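You operate a simulated robot arm through the tools that you are given. There is no shell and no other tool.

The job below is to be done with a simulated robot arm. You get a single attempt, and the scene is never put back.

JOB
The belt runs slack: stop it, tension it into the green, then give it a test run.
Fine: reset before the start; it ends stopped; tracking screws stay.

The check looks at the end state, three seconds after you hand in, the way a careful person would. Anything else that was tipped, shoved, dropped, spilled or broken makes it a failure.

ROBOT AND FRAMES
A 7-joint arm with a two-finger gripper, fixed in place. Base frame: the origin is at the foot of the arm, x ahead of it, y to its left, z up. Units: mm, rad, N and s.
With the tool pointing down near the work surface it reaches from about 280 to 740 mm from the base axis. Its first joint turns from -2.897 to 2.897 rad. Payload 1.71 kg.
The tool frame sits at the grasp point between the pads (the TCP): z along the fingers, y along the line on which they close. The tips reach 20 mm beyond it. Largest opening 96 mm; the body of the gripper starts 113 mm behind the TCP.
Orientation is told as [roll, pitch, yaw] about the base's x, y, z axes, in that order, counted from this pose: with the fingers straight down and closing along the base's y, the tool's x points along the base's -x, its y along +y and its z along -z.

CONTROLS
- The arm moves only by the tool move_arm. Its argument "rows" is a list of rows, each a list of 3 entries, a list of its own where there are three numbers: the shift along the tool's x, y, z in mm, then the turn, a rotation vector about the tool's x, y, z in rad, then the gripper command, from -1 (shut) to 1 (fully open), values between in proportion. In form: [[[x, y, z], [ax, ay, az], jaw], ...]. A call has 1 to 20 rows; each row is the pose to reach, as a shift and turn from the pose commanded when the call began, along the tool's axes at that moment. A row lasts 0.2 s, in which the tool goes at most 50 mm and 0.15 rad; a call with a longer step from one row to the next is refused whole, and so is a gripper value outside its range. Where a pose cannot be reached the arm comes as near as it can. A force on the tool above 40 N (or 10 N above the force at the start of the call, whichever is more), or a blocked arm, ends the call early, and 0.2 s more pass. The fingers move at their own pace (about 153 mm/s each) and stop on an object; they squeeze with about 25 N. The grip force told is the motor's: it shows also when the fingers shut on nothing. Time passes only in rows, and 0.2 s behind the last, so rows that repeat a pose let the fingers close. It gives the time, the measured TCP pose, the force on the tool (base axes), the opening and the grip force at its end, in the units of the frame above (readings bear some noise), with the torque about the TCP (base axes, N m) and any sound that the robot's microphone picked up, and new pictures: "pictures" is both (left out), scene, wrist or none.
- Cameras (640 x 400 px; columns grow to the right, rows downward): "scene" is fixed at [222, -649.5, 1197.3]; the picture's right is [1.00, -0.09, 0.00], its down [-0.02, -0.27, -0.96] and it looks along [0.09, 0.96, -0.27] (base axes); focal length 312 px, centre (320, 200). "wrist" rides on the gripper at [66, 14, -145] in the tool frame; the picture's right is [-0.21, 0.98, 0.00], its down [-0.88, -0.18, -0.45] and it looks along [-0.44, -0.09, 0.90] (tool axes); focal length 275 px, centre (320, 200). There is no depth. A picture from a camera that has moved, and an enlarged one, comes with that camera's place and axes in the base frame and with its lens.
- slide_trunk(by): slides the trunk up (or, below 0, down) by that many mm; the arm rides with it, the base frame stays. It gives what a move gives, with no picture.
- close_up(camera, box): a new picture of the part [left, top, right, bottom] of that camera's present view, enlarged. The clock stands still meanwhile.
- job_done(): hands the job in; it is judged then, once.

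Nothing tells you positions but the pictures and the camera data. Unless the task says otherwise, let go and move clear before handing in.

The tools are called after ">>>" as a command line: name --argument value ..., lists and objects as JSON in quotes. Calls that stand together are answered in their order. move_arm: Moves the arm, as the interface text tells. Its arguments: {"type":"object","properties":{"rows":{"type":"array","items":{"type":"array"}},"pictures":{"type":"string","enum":["both","scene","wrist","none"]}},"required":["rows"]} The other tools are called the same way: slide_trunk (by) slides the trunk up or down; close_up (camera, box) takes an enlarged picture of a part of a camera's view; job_done () hands the job in.

At the start:

```text
time_s: 0.0
ee_pos: [426.4, 278.8, 917.5]
orientation: [0.0, 0.002, -0.001]
force: [-0.7, -0.4, 1.2]
moment: [0.0, -0.01, -0.04]
width: 96.0
grasp_force: 0.1
trunk travel left (down, up): [-50.0, 336.0]
```

scene: 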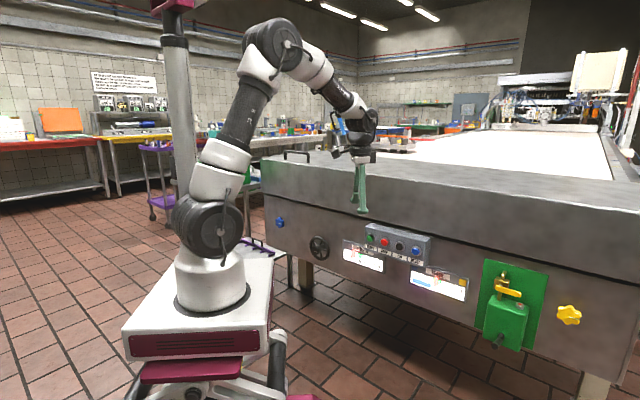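
wrist: 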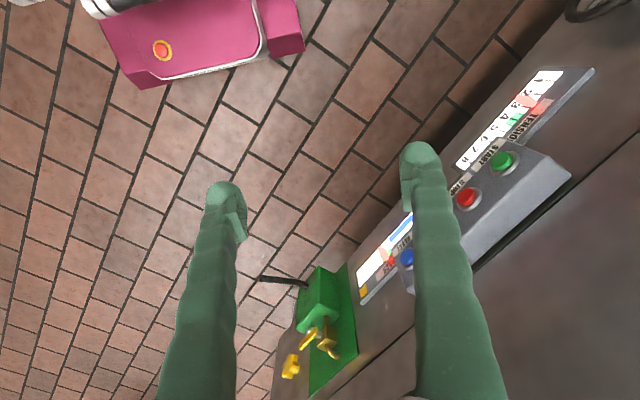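

I see a conveyor with a control box (green/red/black/blue buttons), a handwheel, two gauges, a green lock-out/valve panel and a yellow knob. I'll zoom in on all of these before moving.

>>> close_up --camera "scene" --box '[250, 200, 410, 300]'

>>> close_up --camera "scene" --box '[330, 210, 490, 310]'

>>> close_up --camera "scene" --box '[440, 250, 600, 350]'

>>> close_up --camera "wrist" --box '[240, 50, 640, 300]'

>>> close_up --camera "wrist" --box '[440, 50, 600, 150]'

>>> close_up --camera "scene" --box '[80, 60, 240, 160]'

```text
4.00 times, centred on (330, 250) of scene
camera zoom: at [222.0, -649.5, 1197.3], right [1.0, -0.09, 0.0], down [-0.02, -0.27, -0.96], along [0.09, 0.96, -0.27], focal length 1250 px, centre (280, 0)
```

zoom: 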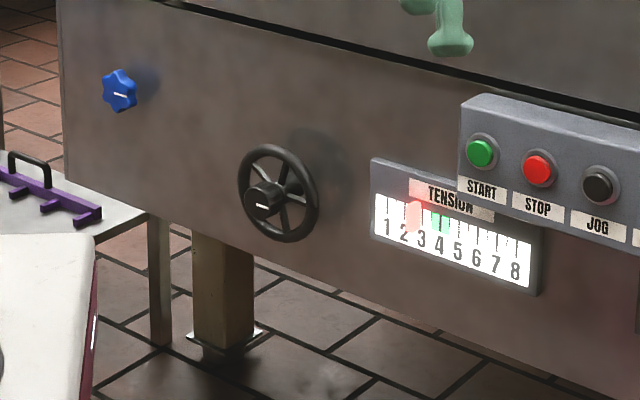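

```text
4.00 times, centred on (410, 260) of scene
camera zoom: at [222.0, -649.5, 1197.3], right [1.0, -0.09, 0.0], down [-0.02, -0.27, -0.96], along [0.09, 0.96, -0.27], focal length 1250 px, centre (-40, -40)
```

zoom: 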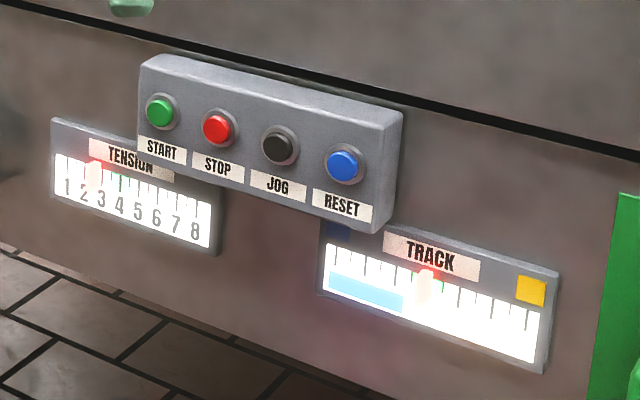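

```text
4.00 times, centred on (520, 300) of scene
camera zoom: at [222.0, -649.5, 1197.3], right [1.0, -0.09, 0.0], down [-0.02, -0.27, -0.96], along [0.09, 0.96, -0.27], focal length 1250 px, centre (-480, -200)
```

zoom: 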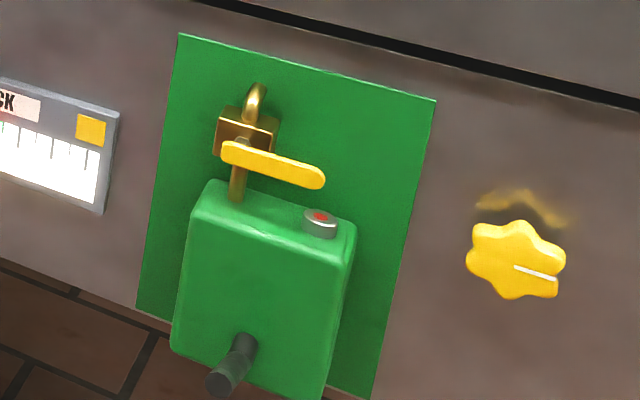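

```text
1.60 times, centred on (440, 175) of wrist
camera zoom: at [361.5, 292.8, 1064.1], right [0.21, 0.98, 0.0], down [0.88, -0.18, 0.44], along [0.43, -0.09, -0.9], focal length 440 px, centre (128, 240)
```

zoom: 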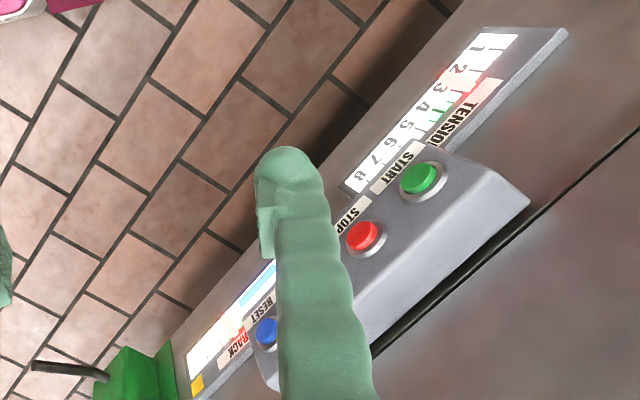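

```text
4.00 times, centred on (520, 100) of wrist
camera zoom: at [361.5, 292.8, 1064.1], right [0.21, 0.98, 0.0], down [0.88, -0.18, 0.44], along [0.43, -0.09, -0.9], focal length 1101 px, centre (-480, 600)
```

zoom: 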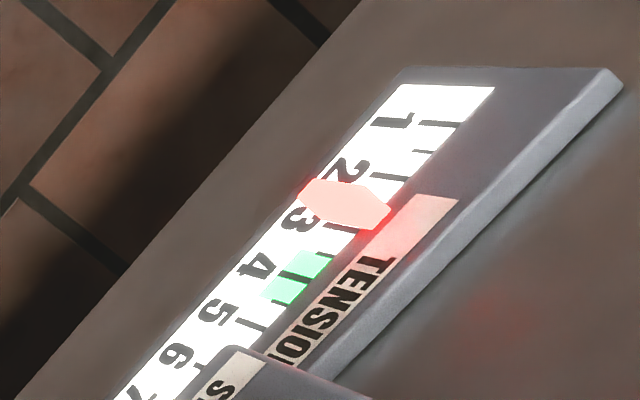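

```text
4.00 times, centred on (160, 110) of scene
camera zoom: at [222.0, -649.5, 1197.3], right [1.0, -0.09, 0.0], down [-0.02, -0.27, -0.96], along [0.09, 0.96, -0.27], focal length 1250 px, centre (960, 560)
```

zoom: 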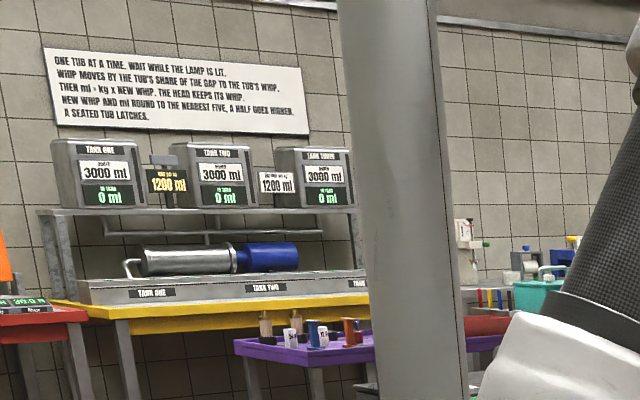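

The controls sit on a panel facing the robot at roughly 43° yaw: START ≈(535,521,694), STOP ≈(581,470,697), RESET ≈(670,375,700), with the tension wheel around (328,722,559). Tension shows about 2.6 and the green band is about 3.7–4.5. I'll first yaw the tool to face the panel.

>>> move_arm --rows '[[[-8, 10, 6], [0, 0, -0.124], 0], [[-15, 20, 12], [0, 0, -0.248], -0.5], [[-22, 30, 18], [0, 0, -0.372], -1], [[-30, 40, 25], [0, 0, -0.496], -1], [[-37, 50, 31], [0, 0, -0.62], -1], [[-44, 61, 37], [0, 0, -0.7435], -1], [[-44, 61, 37], [0, 0, -0.7435], -1]]'

```text
time_s: 1.6
ee_pos: [457.9, 340.1, 888.3]
orientation: [-0.007, -0.011, 0.747]
force: [-0.3, 0.6, 0.5]
moment: [-0.05, 0.0, 0.0]
width: 0.0
grasp_force: 25.2
trunk travel left (down, up): [-50.0, 336.0]
camera wrist: at [398.4, 305.3, 1032.8], right [-0.51, 0.86, -0.01], down [0.76, 0.46, 0.46], along [0.39, 0.23, -0.89], focal length 275 px, centre (320, 200)
```

scene: 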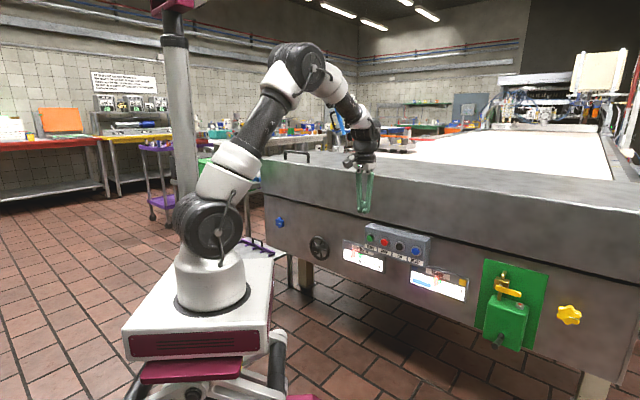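
wrist: 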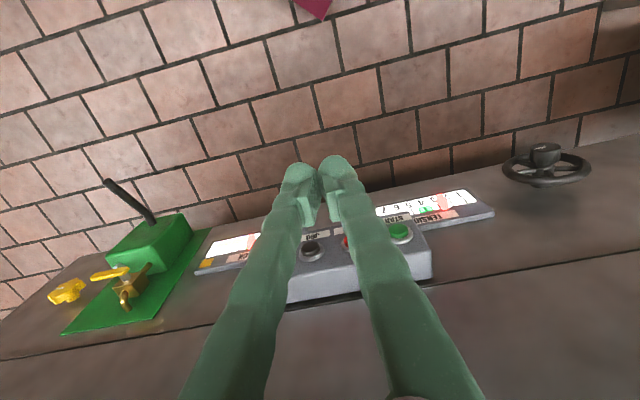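

The tool now faces the panel in yaw. Next I'll pitch the fingers up to horizontal so they point into the panel, staying well short of it.

>>> move_arm --rows '[[[0, 0, 0], [0, -0.143, 0], -1], [[0, 0, 5], [0, -0.286, 0], -1], [[0, 0, 10], [0, -0.428, 0], -1], [[0, 0, 15], [0, -0.571, 0], -1], [[0, 0, 20], [0, -0.714, 0], -1], [[0, 0, 25], [0, -0.857, 0], -1], [[0, 0, 30], [0, -1.0, 0], -1], [[0, 0, 35], [0, -1.142, 0], -1], [[0, 0, 40], [0, -1.285, 0], -1], [[0, 0, 45], [0, -1.428, 0], -1], [[0, 0, 50], [0, -1.571, 0], -1], [[0, 0, 50], [0, -1.571, 0], -1]]'

```text
time_s: 4.2
ee_pos: [456.8, 340.2, 837.5]
orientation: [-2.443, -1.554, -3.093]
force: [0.2, 0.5, 0.3]
moment: [0.01, 0.0, 0.02]
width: 0.2
grasp_force: 24.4
trunk travel left (down, up): [-50.0, 336.0]
camera wrist: at [343.5, 251.9, 771.9], right [-0.67, 0.72, 0.2], down [-0.22, -0.44, 0.87], along [0.71, 0.54, 0.45], focal length 275 px, centre (320, 200)
```

scene: 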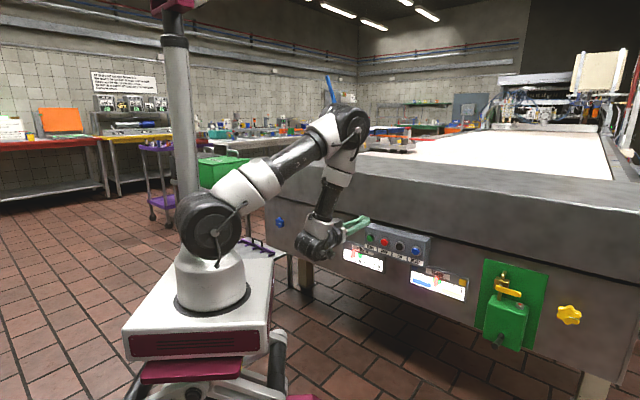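
wrist: 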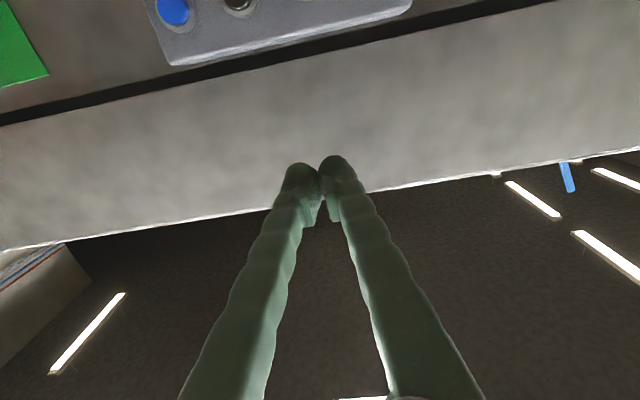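

The fingers are horizontal and the camera rides below, looking up. I'll go down to a spot about 100 mm in front of STOP, correcting yaw slightly to about 46°, which is my refined estimate of the panel normal.

>>> move_arm --rows '[[[25, 1, 10], [-0.01, 0.002, 0], -1], [[50, 2, 20], [-0.02, 0.005, 0], -1], [[75, 3, 35], [-0.03, 0.008, 0], -1], [[100, 4, 50], [-0.04, 0.01, 0], -1], [[125, 5, 65], [-0.05, 0.012, 0], -1], [[140, 6, 75], [-0.055, 0.013, 0], -1], [[140, 6, 75], [-0.055, 0.013, 0], -1], [[140, 6, 75], [-0.055, 0.013, 0], -1]]'

```text
time_s: 6.0
ee_pos: [509.9, 394.7, 699.3]
orientation: [-1.303, -1.561, 2.102]
force: [-0.7, -0.2, -0.5]
moment: [0.0, 0.0, 0.0]
width: 0.0
grasp_force: 24.8
trunk travel left (down, up): [-50.0, 336.0]
camera wrist: at [400.9, 299.4, 635.0], right [-0.7, 0.68, 0.2], down [-0.18, -0.44, 0.88], along [0.69, 0.58, 0.43], focal length 275 px, centre (320, 200)
```

scene: 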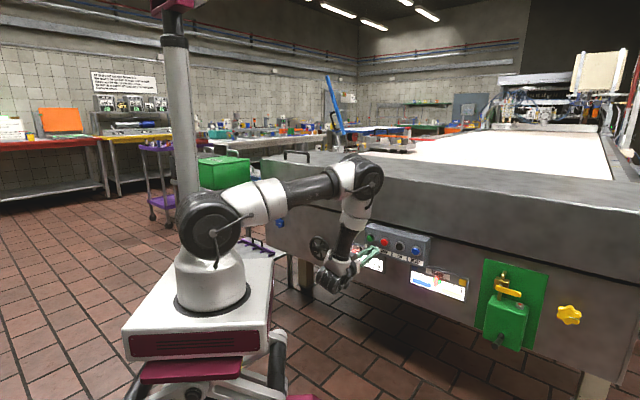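
wrist: 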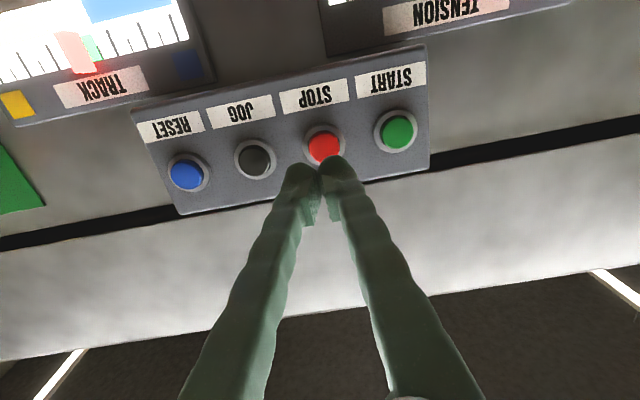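

STOP sits right on the tool axis, about 78 mm ahead of the closed tips. I'll push straight in with small steps near contact, then back off.

>>> move_arm --rows '[[[0, 2, 20], [0, 0, 0], -1], [[0, 2, 40], [0, 0, 0], -1], [[0, 2, 60], [0, 0, 0], -1], [[0, 2, 70], [0, 0, 0], -1], [[0, 2, 74], [0, 0, 0], -1], [[0, 2, 77], [0, 0, 0], -1], [[0, 2, 79], [0, 0, 0], -1], [[0, 2, 81], [0, 0, 0], -1], [[0, 2, 83], [0, 0, 0], -1], [[0, 2, 85], [0, 0, 0], -1]]'

```text
time_s: 8.2
ee_pos: [557.1, 458.1, 705.4]
orientation: [-1.793, -1.55, 2.593]
force: [-1.5, -0.6, -0.7]
moment: [0.06, -0.02, -0.02]
width: 0.0
grasp_force: 29.1
trunk travel left (down, up): [-50.0, 336.0]
heard: click
stopped in row 10: the force on the tool passed its limit at 41 N (the readings are from after the stop); the commanded pose is now the measured one
camera wrist: at [447.9, 362.4, 639.9], right [-0.71, 0.68, 0.19], down [-0.19, -0.44, 0.88], along [0.68, 0.58, 0.44], focal length 275 px, centre (320, 200)
```

scene: 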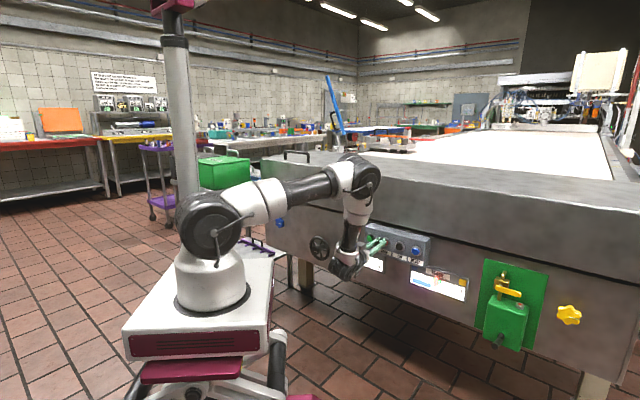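
wrist: 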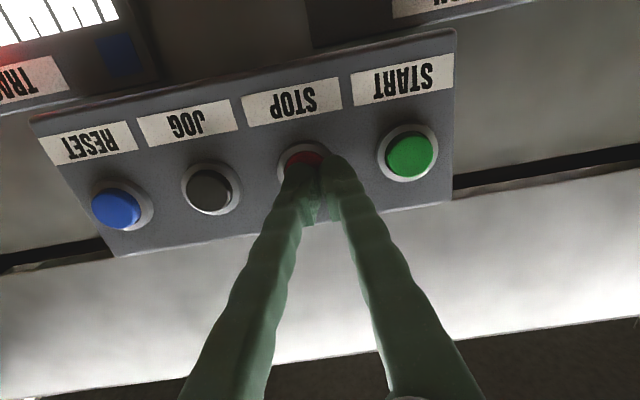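

A click came on the STOP press, with the button bottoming out. I'll back off and check the state of the belt and gauges.

>>> move_arm --rows '[[[0, 0, -20], [0, 0, 0], -1], [[0, 0, -45], [0, 0, 0], -1], [[0, 0, -70], [0, 0, 0], -1], [[0, 0, -70], [0, 0, 0], -1]]'

>>> close_up --camera "scene" --box '[330, 210, 490, 310]'

>>> close_up --camera "scene" --box '[380, 90, 620, 240]'

```text
time_s: 9.2
ee_pos: [507.9, 406.1, 703.9]
orientation: [-1.819, -1.551, 2.619]
force: [0.3, -0.1, -0.2]
moment: [-0.03, -0.01, 0.01]
width: 0.0
grasp_force: 29.1
trunk travel left (down, up): [-50.0, 336.0]
camera wrist: at [399.2, 310.7, 638.2], right [-0.7, 0.68, 0.19], down [-0.19, -0.44, 0.88], along [0.68, 0.58, 0.44], focal length 275 px, centre (320, 200)
```

scene: 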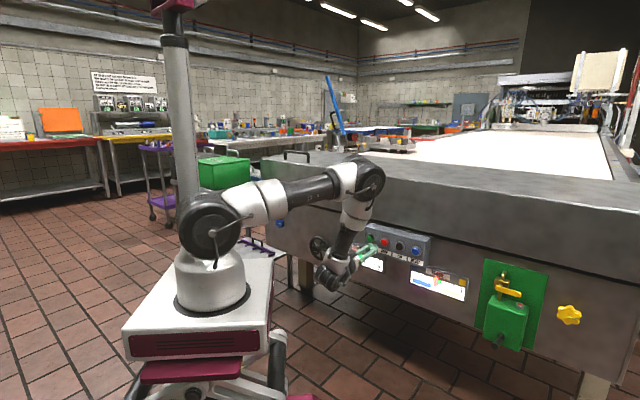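
wrist: 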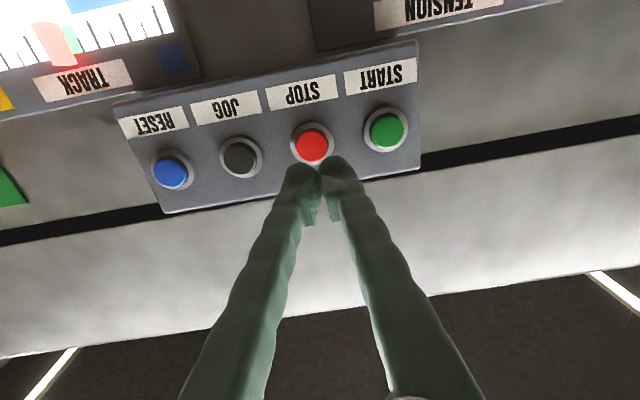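

```text
4.00 times, centred on (410, 260) of scene
camera zoom: at [222.0, -649.5, 1197.3], right [1.0, -0.09, 0.0], down [-0.02, -0.27, -0.96], along [0.09, 0.96, -0.27], focal length 1250 px, centre (-40, -40)
```

zoom: 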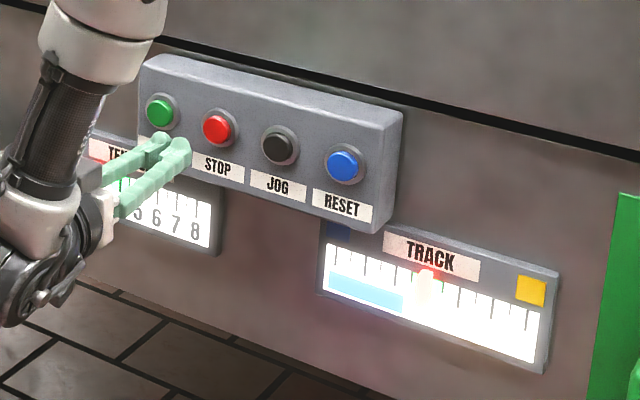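

```text
2.67 times, centred on (500, 165) of scene
camera zoom: at [222.0, -649.5, 1197.3], right [1.0, -0.09, 0.0], down [-0.02, -0.27, -0.96], along [0.09, 0.96, -0.27], focal length 833 px, centre (-160, 293)
```

zoom: 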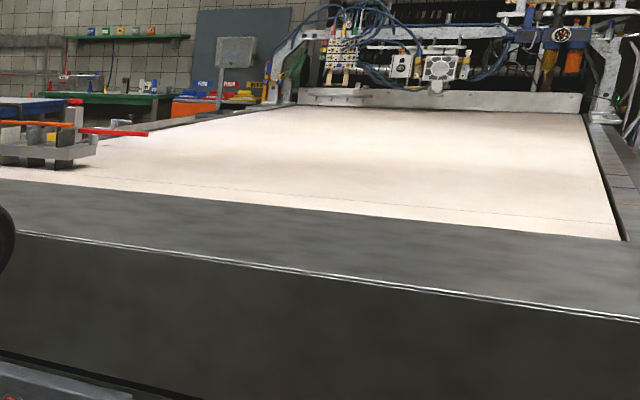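

STOP clicked and the arm is clear. Next I'll back away from the panel and slide left to in front of the tension handwheel (around (320,695,570)), lowering the trunk first for reach.

>>> move_arm --rows '[[[0, 0, -30], [0, 0, 0], -1], [[0, 20, -60], [0, 0, 0], -1], [[0, 60, -70], [0, 0, 0], -1], [[0, 100, -70], [0, 0, 0], -1], [[0, 140, -70], [0, 0, 0], -1], [[0, 140, -70], [0, 0, 0], -1]]'

>>> slide_trunk --by -50

>>> close_up --camera "scene" --box '[380, 90, 620, 240]'

```text
time_s: 10.7
ee_pos: [362.1, 455.1, 701.2]
orientation: [-1.8, -1.549, 2.599]
force: [0.0, 0.8, 0.2]
moment: [0.01, -0.01, -0.04]
width: 0.1
grasp_force: 29.7
trunk travel left (down, up): [-50.0, 336.0]
camera wrist: at [252.4, 358.8, 635.8], right [-0.7, 0.69, 0.18], down [-0.19, -0.44, 0.88], along [0.68, 0.58, 0.44], focal length 275 px, centre (320, 200)
```

scene: 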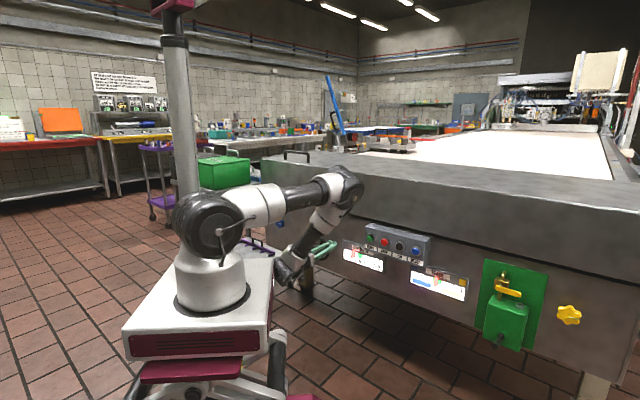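
wrist: 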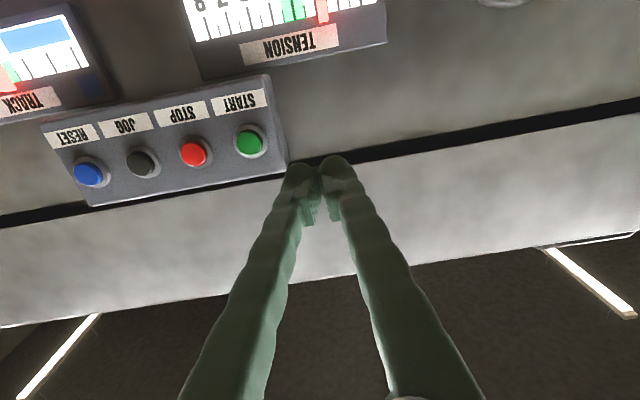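

```text
time_s: 11.6
ee_pos: [360.3, 454.1, 651.8]
orientation: [-1.825, -1.548, 2.623]
force: [-0.3, -0.6, -0.2]
moment: [-0.03, 0.04, 0.01]
width: 0.1
grasp_force: 29.4
trunk travel left (down, up): [0.0, 386.0]
```

```text
2.67 times, centred on (500, 165) of scene
camera zoom: at [222.0, -649.5, 1197.3], right [1.0, -0.09, 0.0], down [-0.02, -0.27, -0.96], along [0.09, 0.96, -0.27], focal length 833 px, centre (-160, 293)
```

zoom: 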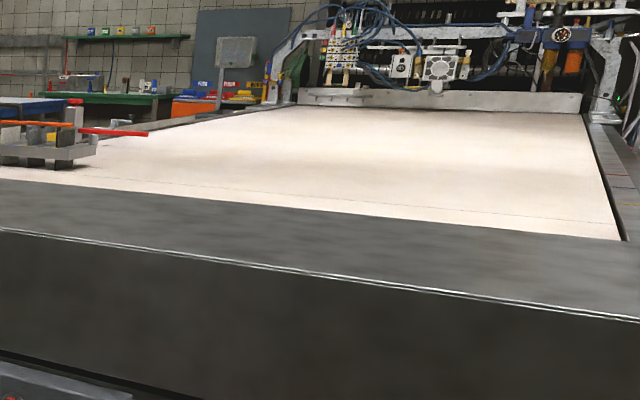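

The belt seam has not moved, so it is stopped. I'm continuing left and down towards the handwheel.

>>> move_arm --rows '[[[10, 40, 0], [0, 0, 0], -1], [[20, 80, 0], [0, 0, 0], -1], [[30, 120, 0], [0, 0, 0], -1], [[40, 160, 0], [0, 0, 0], -1], [[50, 190, 0], [0, 0, 0], -1], [[50, 190, 0], [0, 0, 0], -1], [[50, 190, 0], [0, 0, 0], -1]]'

>>> close_up --camera "scene" --box '[250, 200, 410, 300]'

```text
time_s: 13.2
ee_pos: [225.3, 584.3, 598.9]
orientation: [-1.799, -1.548, 2.597]
force: [-0.2, 0.0, -0.4]
moment: [0.01, 0.01, 0.02]
width: 0.1
grasp_force: 29.8
trunk travel left (down, up): [0.0, 386.0]
camera wrist: at [115.6, 489.0, 533.7], right [-0.7, 0.69, 0.19], down [-0.19, -0.44, 0.88], along [0.68, 0.58, 0.44], focal length 275 px, centre (320, 200)
```

scene: 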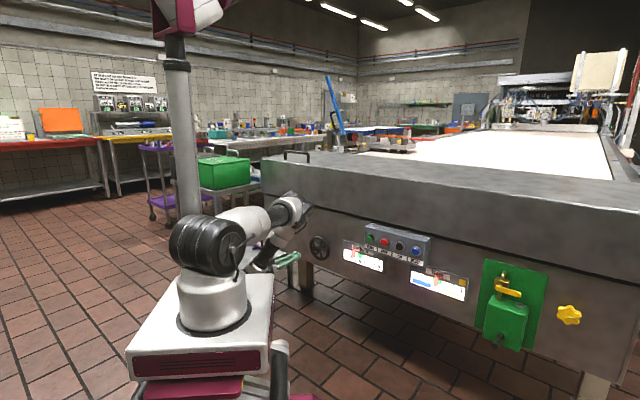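
wrist: 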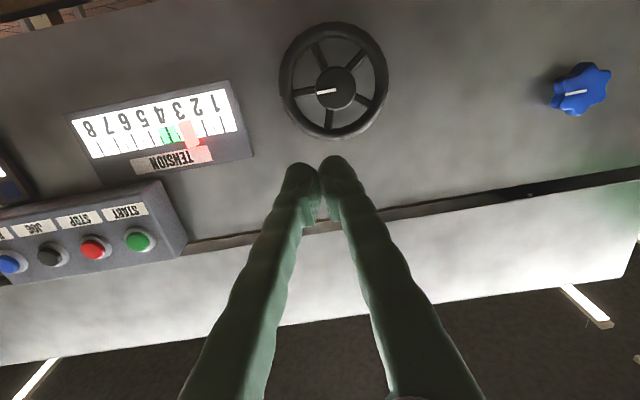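

```text
4.00 times, centred on (330, 250) of scene
camera zoom: at [222.0, -649.5, 1197.3], right [1.0, -0.09, 0.0], down [-0.02, -0.27, -0.96], along [0.09, 0.96, -0.27], focal length 1250 px, centre (280, 0)
```

zoom: 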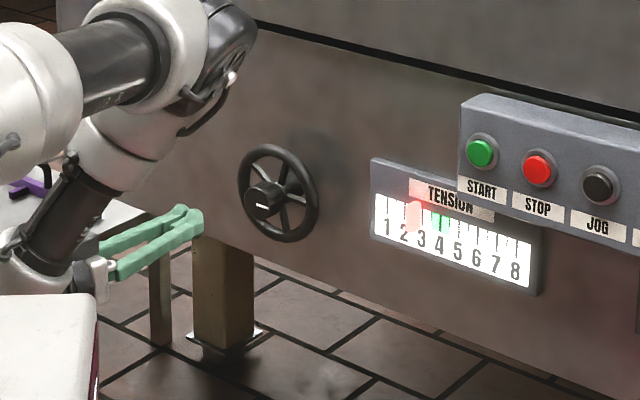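

The wrist view shows the wheel, its hub with a white mark, and the tension gauge. I'll zoom in on all of them.

>>> close_up --camera "wrist" --box '[250, 10, 426, 120]'

>>> close_up --camera "wrist" --box '[65, 70, 265, 195]'

>>> close_up --camera "scene" --box '[296, 225, 392, 285]'

```text
3.64 times, centred on (338, 65) of wrist
camera zoom: at [115.6, 489.0, 533.7], right [-0.7, 0.69, 0.19], down [-0.19, -0.44, 0.88], along [0.68, 0.58, 0.44], focal length 1001 px, centre (254, 691)
```

zoom: 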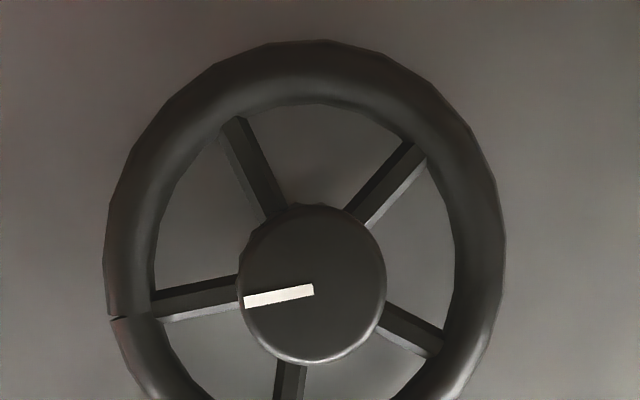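

```text
3.20 times, centred on (165, 132) of wrist
camera zoom: at [115.6, 489.0, 533.7], right [-0.7, 0.69, 0.19], down [-0.19, -0.44, 0.88], along [0.68, 0.58, 0.44], focal length 881 px, centre (816, 416)
```

zoom: 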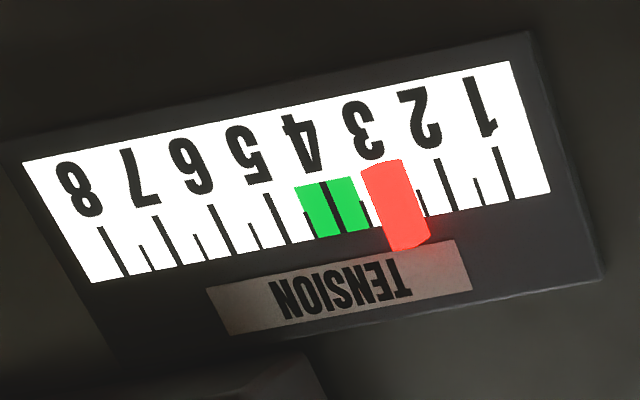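

```text
6.67 times, centred on (344, 255) of scene
camera zoom: at [222.0, -649.5, 1197.3], right [1.0, -0.09, 0.0], down [-0.02, -0.27, -0.96], along [0.09, 0.96, -0.27], focal length 2083 px, centre (160, -167)
```

zoom: 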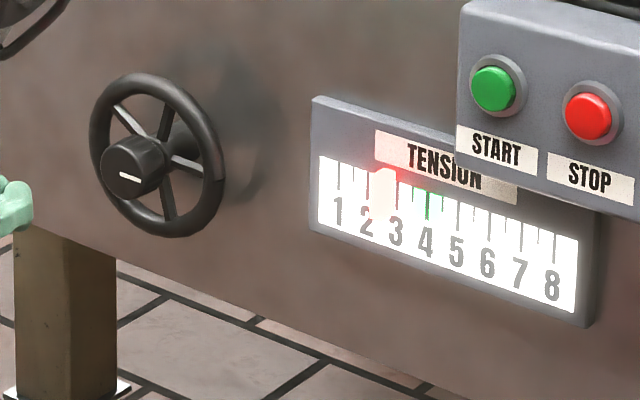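

The wheel has 5 spokes and a hub about 43 mm across that protrudes in front of the rim plane; its front is at ≈(325,721,560). The gauge reads about 2.8, with green at about 3.5–4.5. I'll open the jaws and line up about 60 mm in front of the hub.

>>> move_arm --rows '[[[15, 8, 0], [0.005, 0, 0], -0.5], [[30, 17, 20], [0.01, 0, 0], 0.2], [[39, 25, 50], [0.02, 0, 0], 0.5], [[39, 25, 80], [0.02, 0, 0], 0.5], [[39, 25, 105], [0.02, 0, 0], 0.5], [[39, 25, 108], [0.02, 0, 0], 0.5], [[39, 25, 108], [0.02, 0, 0], 0.5]]'

>>> close_up --camera "scene" --box '[250, 200, 410, 300]'

```text
time_s: 14.8
ee_pos: [283.9, 679.0, 561.5]
orientation: [-1.829, -1.55, 2.608]
force: [-0.1, -1.2, 0.5]
moment: [-0.01, -0.04, 0.02]
width: 72.1
grasp_force: 0.0
trunk travel left (down, up): [0.0, 386.0]
camera wrist: at [172.9, 586.5, 494.2], right [-0.69, 0.7, 0.19], down [-0.2, -0.43, 0.88], along [0.69, 0.57, 0.44], focal length 275 px, centre (320, 200)
```

scene: 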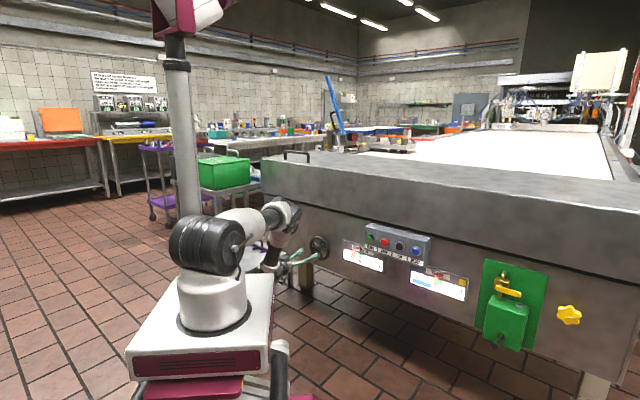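
wrist: 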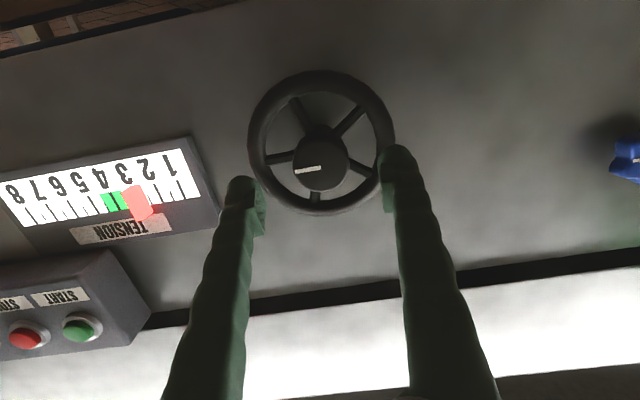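

```text
4.00 times, centred on (330, 250) of scene
camera zoom: at [222.0, -649.5, 1197.3], right [1.0, -0.09, 0.0], down [-0.02, -0.27, -0.96], along [0.09, 0.96, -0.27], focal length 1250 px, centre (280, 0)
```

zoom: 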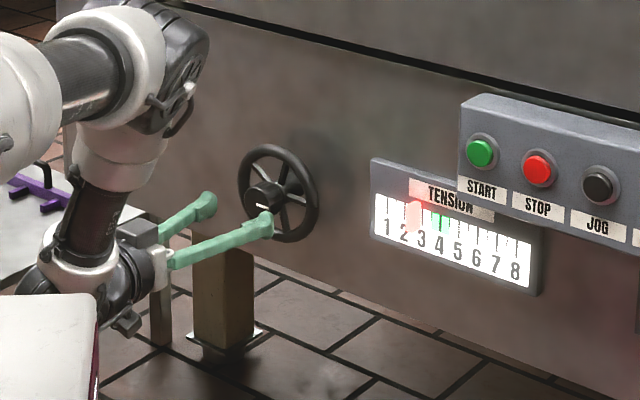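

Alignment is good: the hub is on the tool axis laterally and about 2–3 mm high. I'll advance so the tips straddle the hub without reaching the spokes, then close gently on it.

>>> move_arm --rows '[[[-2, 0, 12], [0, 0, 0], 0.5], [[-2.5, 0, 24], [0, 0, 0], 0.5], [[-2.5, 0, 36], [0, 0, 0], 0.5], [[-2.5, 0, 46], [0, 0, 0], 0.5], [[-2.5, 0, 52], [0, 0, 0], 0.5], [[-2.5, 0, 56], [0, 0, 0], 0.5], [[-2.5, 0, 56], [0, 0, 0], 0.5]]'

>>> close_up --camera "scene" --box '[280, 215, 360, 265]'

```text
time_s: 16.4
ee_pos: [324.2, 719.3, 562.3]
orientation: [-1.841, -1.55, 2.622]
force: [-0.9, -1.6, 0.3]
moment: [0.04, 0.0, 0.07]
width: 72.2
grasp_force: 0.2
trunk travel left (down, up): [0.0, 386.0]
camera wrist: at [213.0, 626.2, 496.6], right [-0.69, 0.7, 0.19], down [-0.2, -0.43, 0.88], along [0.69, 0.57, 0.44], focal length 275 px, centre (320, 200)
```

scene: 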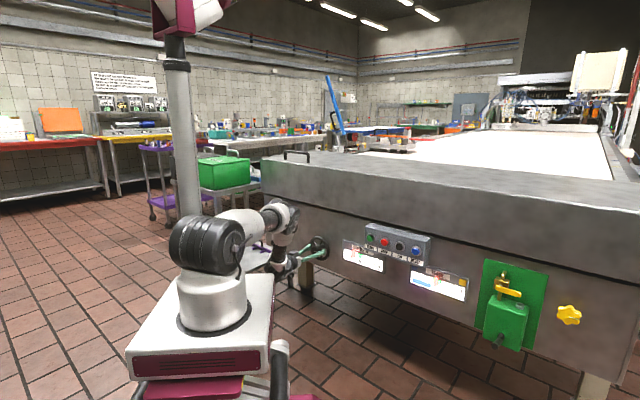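
wrist: 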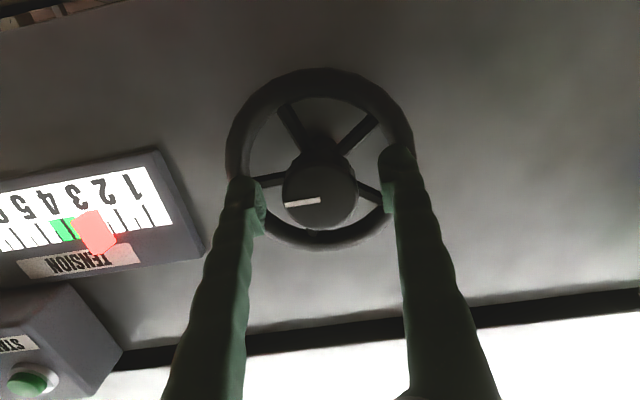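

```text
8.00 times, centred on (320, 240) of scene
camera zoom: at [222.0, -649.5, 1197.3], right [1.0, -0.09, 0.0], down [-0.02, -0.27, -0.96], along [0.09, 0.96, -0.27], focal length 2500 px, centre (320, -120)
```

zoom: 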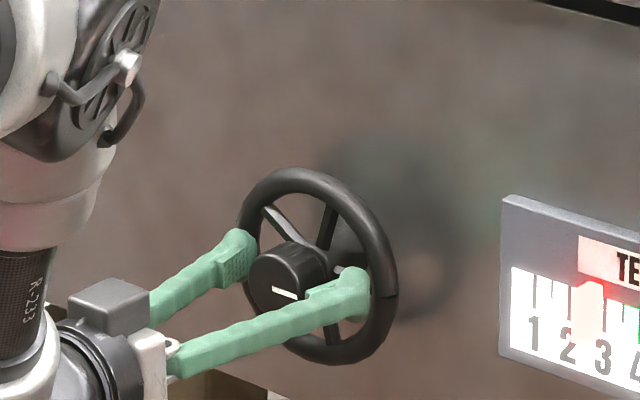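

The tips straddle the hub and it's centred. I'll close on it and turn a small amount clockwise to see which way the tension goes.

>>> move_arm --rows '[[[0, 0, 0], [0, 0, 0], 0.0], [[0, 0, 0], [0, 0, 0], -1], [[0, 0, 0], [0, 0, 0], -1], [[0, 0, 0], [0, 0, 0], -1], [[0, 0, 0], [0, 0, 0.1], -1], [[0, 0, 0], [0, 0, 0.2], -1], [[0, 0, 0], [0, 0, 0.3], -1], [[0, 0, 0], [0, 0, 0.4], -1], [[0, 0, 0], [0, 0, 0.4], -1]]'

>>> close_up --camera "scene" --box '[296, 225, 392, 285]'

```text
time_s: 18.0
ee_pos: [320.0, 715.9, 562.4]
orientation: [1.605, -1.334, -0.832]
force: [21.2, -4.2, -9.7]
moment: [-0.24, 0.22, 0.78]
width: 40.9
grasp_force: 34.8
trunk travel left (down, up): [0.0, 386.0]
stopped in row 7: the force on the tool passed its limit at 41 N (the readings are from after the stop); the commanded pose is now the measured one
camera wrist: at [197.6, 635.6, 502.6], right [-0.63, 0.64, 0.43], down [-0.06, -0.59, 0.8], along [0.77, 0.48, 0.41], focal length 275 px, centre (320, 200)
```

scene: 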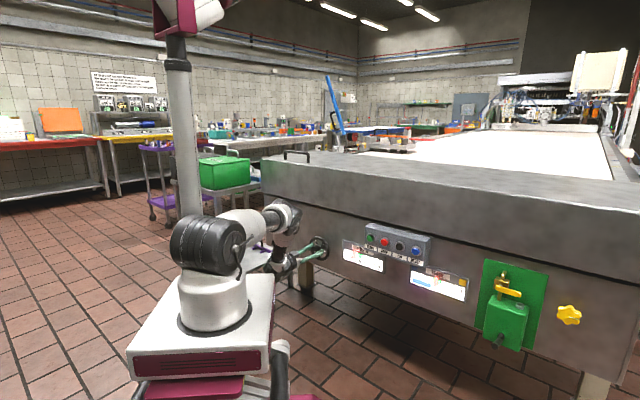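
wrist: 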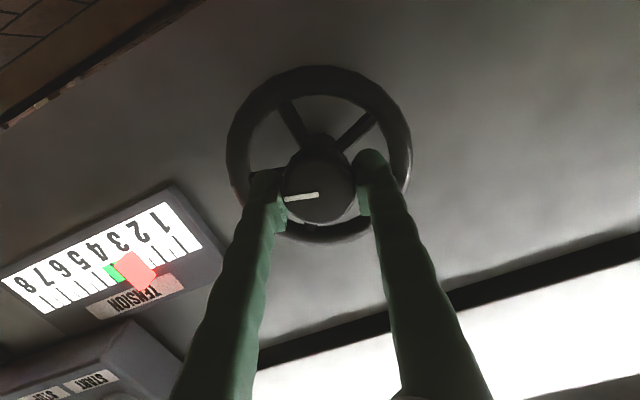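

```text
6.67 times, centred on (344, 255) of scene
camera zoom: at [222.0, -649.5, 1197.3], right [1.0, -0.09, 0.0], down [-0.02, -0.27, -0.96], along [0.09, 0.96, -0.27], focal length 2083 px, centre (160, -167)
```

zoom: 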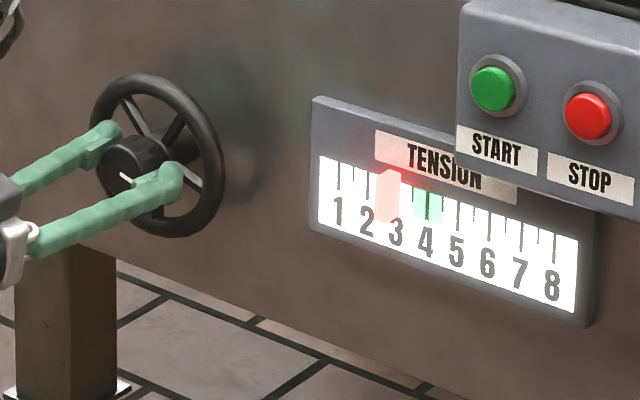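

Clockwise raises the tension (the pointer moved towards 3), but some side load built up. I'll relax the grip briefly to shed it, re-close, and check the load before turning further.

>>> move_arm --rows '[[[0, 0, 0], [0, 0, 0], 0.1], [[0, 0, 0], [0, 0, 0], 0.1], [[0, 0, 0], [0, 0, 0], 0.1]]' --pictures "wrist"

```text
time_s: 18.8
ee_pos: [315.7, 718.7, 565.9]
orientation: [1.619, -1.331, -0.839]
force: [2.0, -5.1, -0.5]
moment: [-0.04, -0.04, -0.02]
width: 55.0
grasp_force: 1.7
trunk travel left (down, up): [0.0, 386.0]
camera wrist: at [193.1, 637.3, 504.4], right [-0.64, 0.64, 0.43], down [-0.05, -0.59, 0.8], along [0.77, 0.49, 0.41], focal length 275 px, centre (320, 200)
```

wrist: 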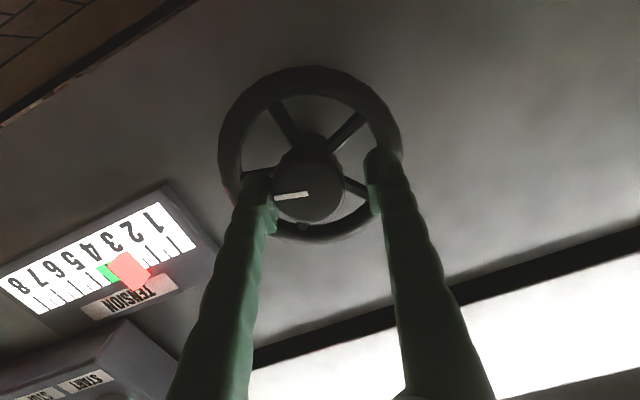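

Released, the arm sprang about 6 mm left of the hub centre. I'll re-centre it (about −6 mm tool y, +6 mm in), close, and read the load.

>>> move_arm --rows '[[[1, -3, 2], [0, 0, 0], 0.2], [[2, -5.7, 4], [0, 0, 0], 0.2], [[2, -5.7, 6], [0, 0, 0], 0.2], [[2, -5.7, 6], [0, 0, 0], 0.2]]' --pictures "wrist"

```text
time_s: 19.8
ee_pos: [324.0, 718.7, 562.1]
orientation: [1.617, -1.331, -0.838]
force: [-3.6, -6.1, 3.1]
moment: [0.05, -0.03, 0.24]
width: 57.7
grasp_force: 0.1
trunk travel left (down, up): [0.0, 386.0]
camera wrist: at [200.9, 637.5, 500.8], right [-0.64, 0.64, 0.43], down [-0.05, -0.59, 0.8], along [0.77, 0.49, 0.41], focal length 275 px, centre (320, 200)
```

wrist: 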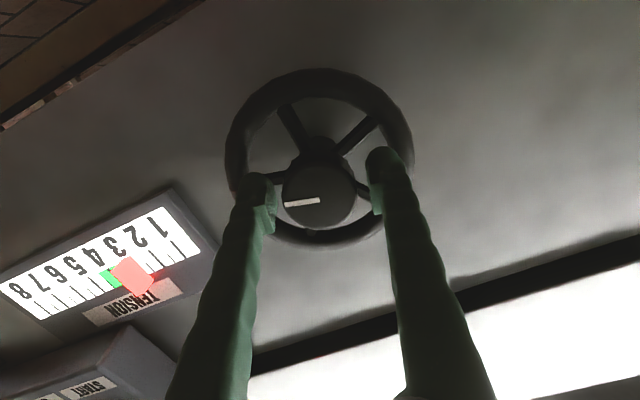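

I'm nicely centred, though there's a light axial contact of about 7 N. I'll back out 3 mm, then close and read the load.

>>> move_arm --rows '[[[0, 0, -3], [0, 0, 0], 0.2], [[0, 0, -3], [0, 0, 0], 0.0], [[0, 0, -3], [0, 0, 0], -0.2], [[0, 0, -3], [0, 0, 0], -0.5], [[0, 0, -3], [0, 0, 0], -1], [[0, 0, -3], [0, 0, 0], -1]]' --pictures "wrist"

```text
time_s: 21.2
ee_pos: [321.0, 716.9, 561.0]
orientation: [1.621, -1.331, -0.842]
force: [3.8, 3.4, 0.4]
moment: [-0.06, -0.05, 0.15]
width: 41.1
grasp_force: 35.2
trunk travel left (down, up): [0.0, 386.0]
camera wrist: at [199.0, 635.9, 501.1], right [-0.64, 0.64, 0.43], down [-0.05, -0.59, 0.8], along [0.77, 0.49, 0.41], focal length 275 px, centre (320, 200)
```

wrist: 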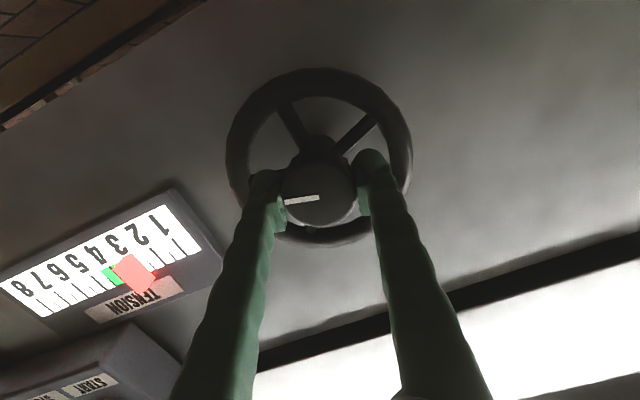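

The load is now small (about 5 N) with a firm grip. I'll turn clockwise in small steps.

>>> move_arm --rows '[[[0, 0, 0], [0, 0, 0.06], -1], [[0, 0, 0], [0, 0, 0.12], -1], [[0, 0, 0], [0, 0, 0.18], -1], [[0, 0, 0], [0, 0, 0.24], -1], [[0, 0, 0], [0, 0, 0.3], -1], [[0, 0, 0], [0, 0, 0.36], -1], [[0, 0, 0], [0, 0, 0.42], -1], [[0, 0, 0], [0, 0, 0.48], -1]]'

>>> close_up --camera "scene" --box '[296, 225, 392, 285]'

```text
time_s: 23.0
ee_pos: [320.7, 716.9, 561.6]
orientation: [1.588, -0.85, -0.805]
force: [6.1, -8.3, -1.6]
moment: [0.03, -0.24, -0.28]
width: 41.4
grasp_force: 34.6
trunk travel left (down, up): [0.0, 386.0]
camera wrist: at [182.0, 652.8, 521.1], right [-0.43, 0.42, 0.8], down [0.18, -0.83, 0.53], along [0.89, 0.37, 0.28], focal length 275 px, centre (320, 200)
```

scene: 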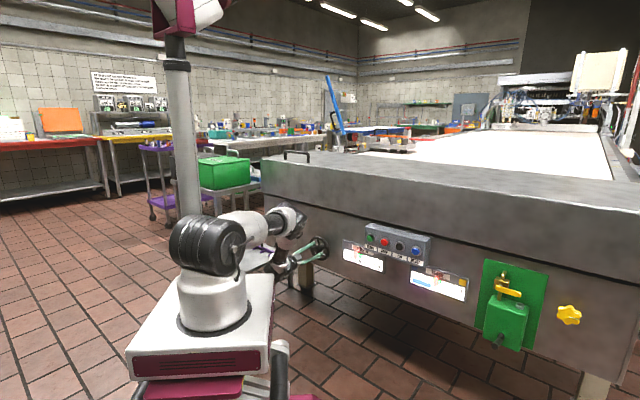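
wrist: 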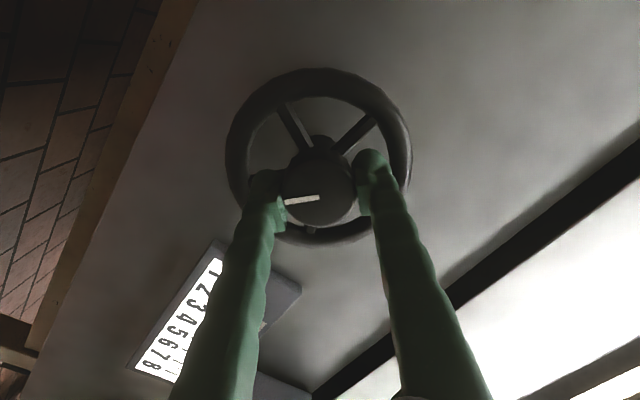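

```text
6.67 times, centred on (344, 255) of scene
camera zoom: at [222.0, -649.5, 1197.3], right [1.0, -0.09, 0.0], down [-0.02, -0.27, -0.96], along [0.09, 0.96, -0.27], focal length 2083 px, centre (160, -167)
```

zoom: 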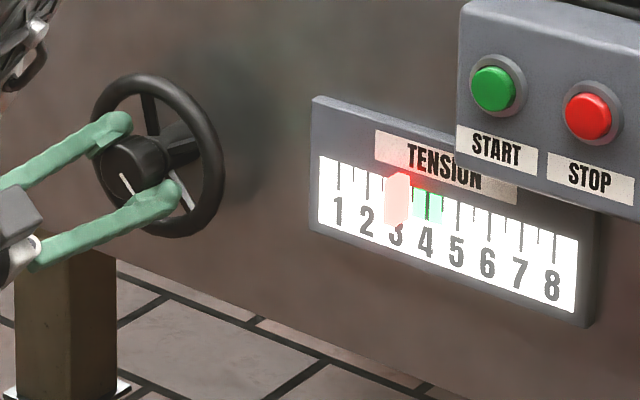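

It works: the pointer has gone from about 2.55 to about 3.0 in this (parallax-shifted) view, roughly 0.64 unit per rad. I'll keep turning clockwise.

>>> move_arm --rows '[[[0, 0, 0], [0, 0, 0.07], -1], [[0, 0, 0], [0, 0, 0.14], -1], [[0, 0, 0], [0, 0, 0.21], -1], [[0, 0, 0], [0, 0, 0.28], -1], [[0, 0, 0], [0, 0, 0.35], -1], [[0, 0, 0], [0, 0, 0.42], -1], [[0, 0, 0], [0, 0, 0.49], -1], [[0, 0, 0], [0, 0, 0.56], -1], [[0, 0, 0], [0, 0, 0.63], -1], [[0, 0, 0], [0, 0, 0.7], -1]]'

>>> close_up --camera "scene" --box '[296, 225, 392, 285]'

```text
time_s: 25.2
ee_pos: [322.1, 716.3, 559.2]
orientation: [1.579, -0.15, -0.796]
force: [8.0, -21.5, -11.4]
moment: [-0.23, 0.04, -0.1]
width: 41.0
grasp_force: 35.5
trunk travel left (down, up): [0.0, 386.0]
camera wrist: at [172.6, 661.7, 564.2], right [0.03, -0.05, 1.0], down [0.31, -0.95, -0.05], along [0.95, 0.31, -0.02], focal length 275 px, centre (320, 200)
```

scene: 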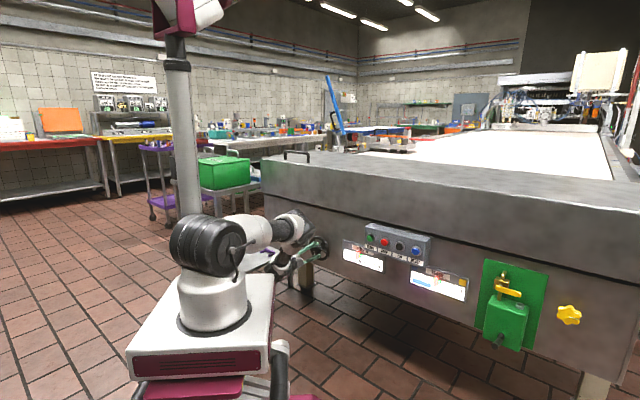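
wrist: 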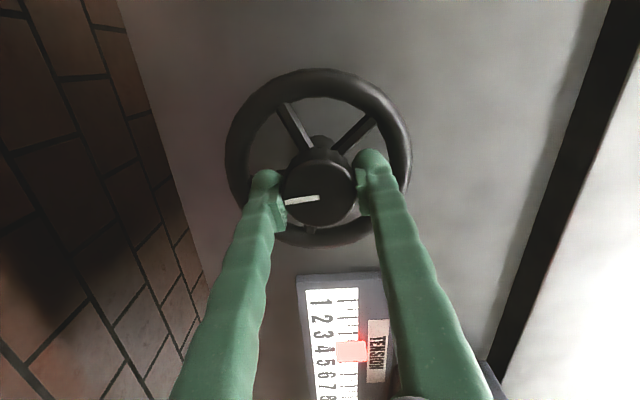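

```text
6.67 times, centred on (344, 255) of scene
camera zoom: at [222.0, -649.5, 1197.3], right [1.0, -0.09, 0.0], down [-0.02, -0.27, -0.96], along [0.09, 0.96, -0.27], focal length 2083 px, centre (160, -167)
```

zoom: 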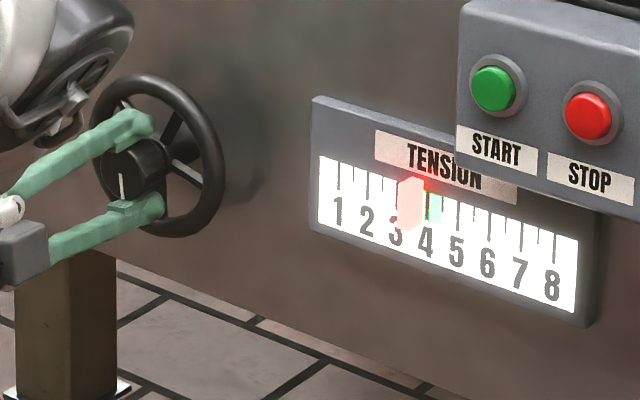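

Scene view shows about 3.4, which with parallax is about 3.7. I'll turn roughly 0.4 rad more while easing out the side load by shifting about 3 mm with it.

>>> move_arm --rows '[[[-1.4, -1, 0], [0, 0, 0.0], -1], [[-2.8, -1.9, 0], [0, 0, 0.05], -1], [[-2.8, -1.9, 0], [0, 0, 0.1], -1], [[-2.8, -1.9, 0], [0, 0, 0.15], -1], [[-2.8, -1.9, 0], [0, 0, 0.2], -1], [[-2.8, -1.9, 0], [0, 0, 0.25], -1], [[-2.8, -1.9, 0], [0, 0, 0.3], -1], [[-2.8, -1.9, 0], [0, 0, 0.35], -1], [[-2.8, -1.9, 0], [0, 0, 0.4], -1]]'

>>> close_up --camera "scene" --box '[296, 225, 392, 285]'

>>> close_up --camera "wrist" --box '[220, 240, 476, 400]'

```text
time_s: 27.2
ee_pos: [321.8, 716.2, 559.2]
orientation: [1.583, 0.249, -0.787]
force: [-5.2, 17.0, -7.6]
moment: [-0.36, 0.17, 0.35]
width: 41.4
grasp_force: 35.1
trunk travel left (down, up): [0.0, 386.0]
camera wrist: at [177.5, 655.9, 589.0], right [0.3, -0.32, 0.9], down [0.25, -0.88, -0.4], along [0.92, 0.35, -0.19], focal length 275 px, centre (320, 200)
```

scene: 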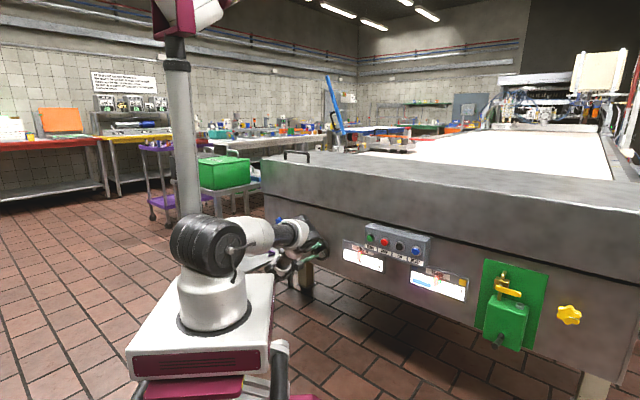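
wrist: 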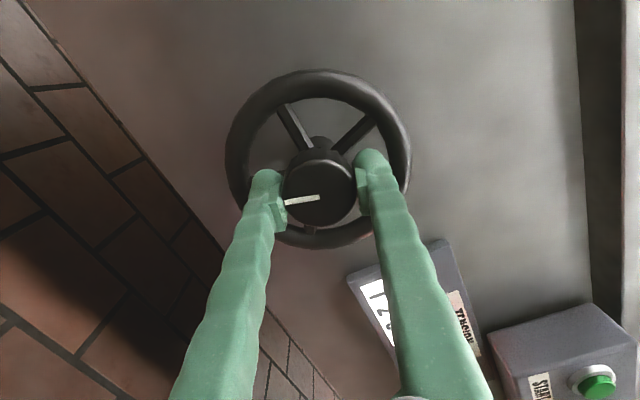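

```text
6.67 times, centred on (344, 255) of scene
camera zoom: at [222.0, -649.5, 1197.3], right [1.0, -0.09, 0.0], down [-0.02, -0.27, -0.96], along [0.09, 0.96, -0.27], focal length 2083 px, centre (160, -167)
```

zoom: 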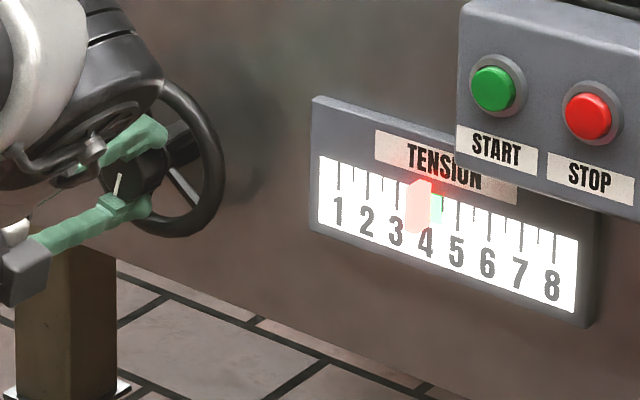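

```text
2.50 times, centred on (348, 320) of wrist
camera zoom: at [177.5, 655.9, 589.0], right [0.3, -0.32, 0.9], down [0.25, -0.88, -0.4], along [0.92, 0.35, -0.19], focal length 688 px, centre (250, -100)
```

zoom: 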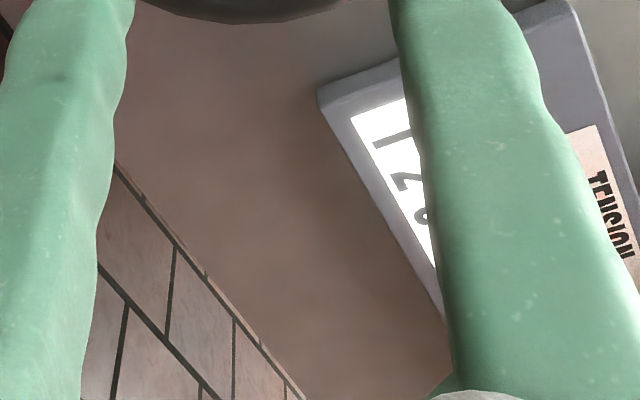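

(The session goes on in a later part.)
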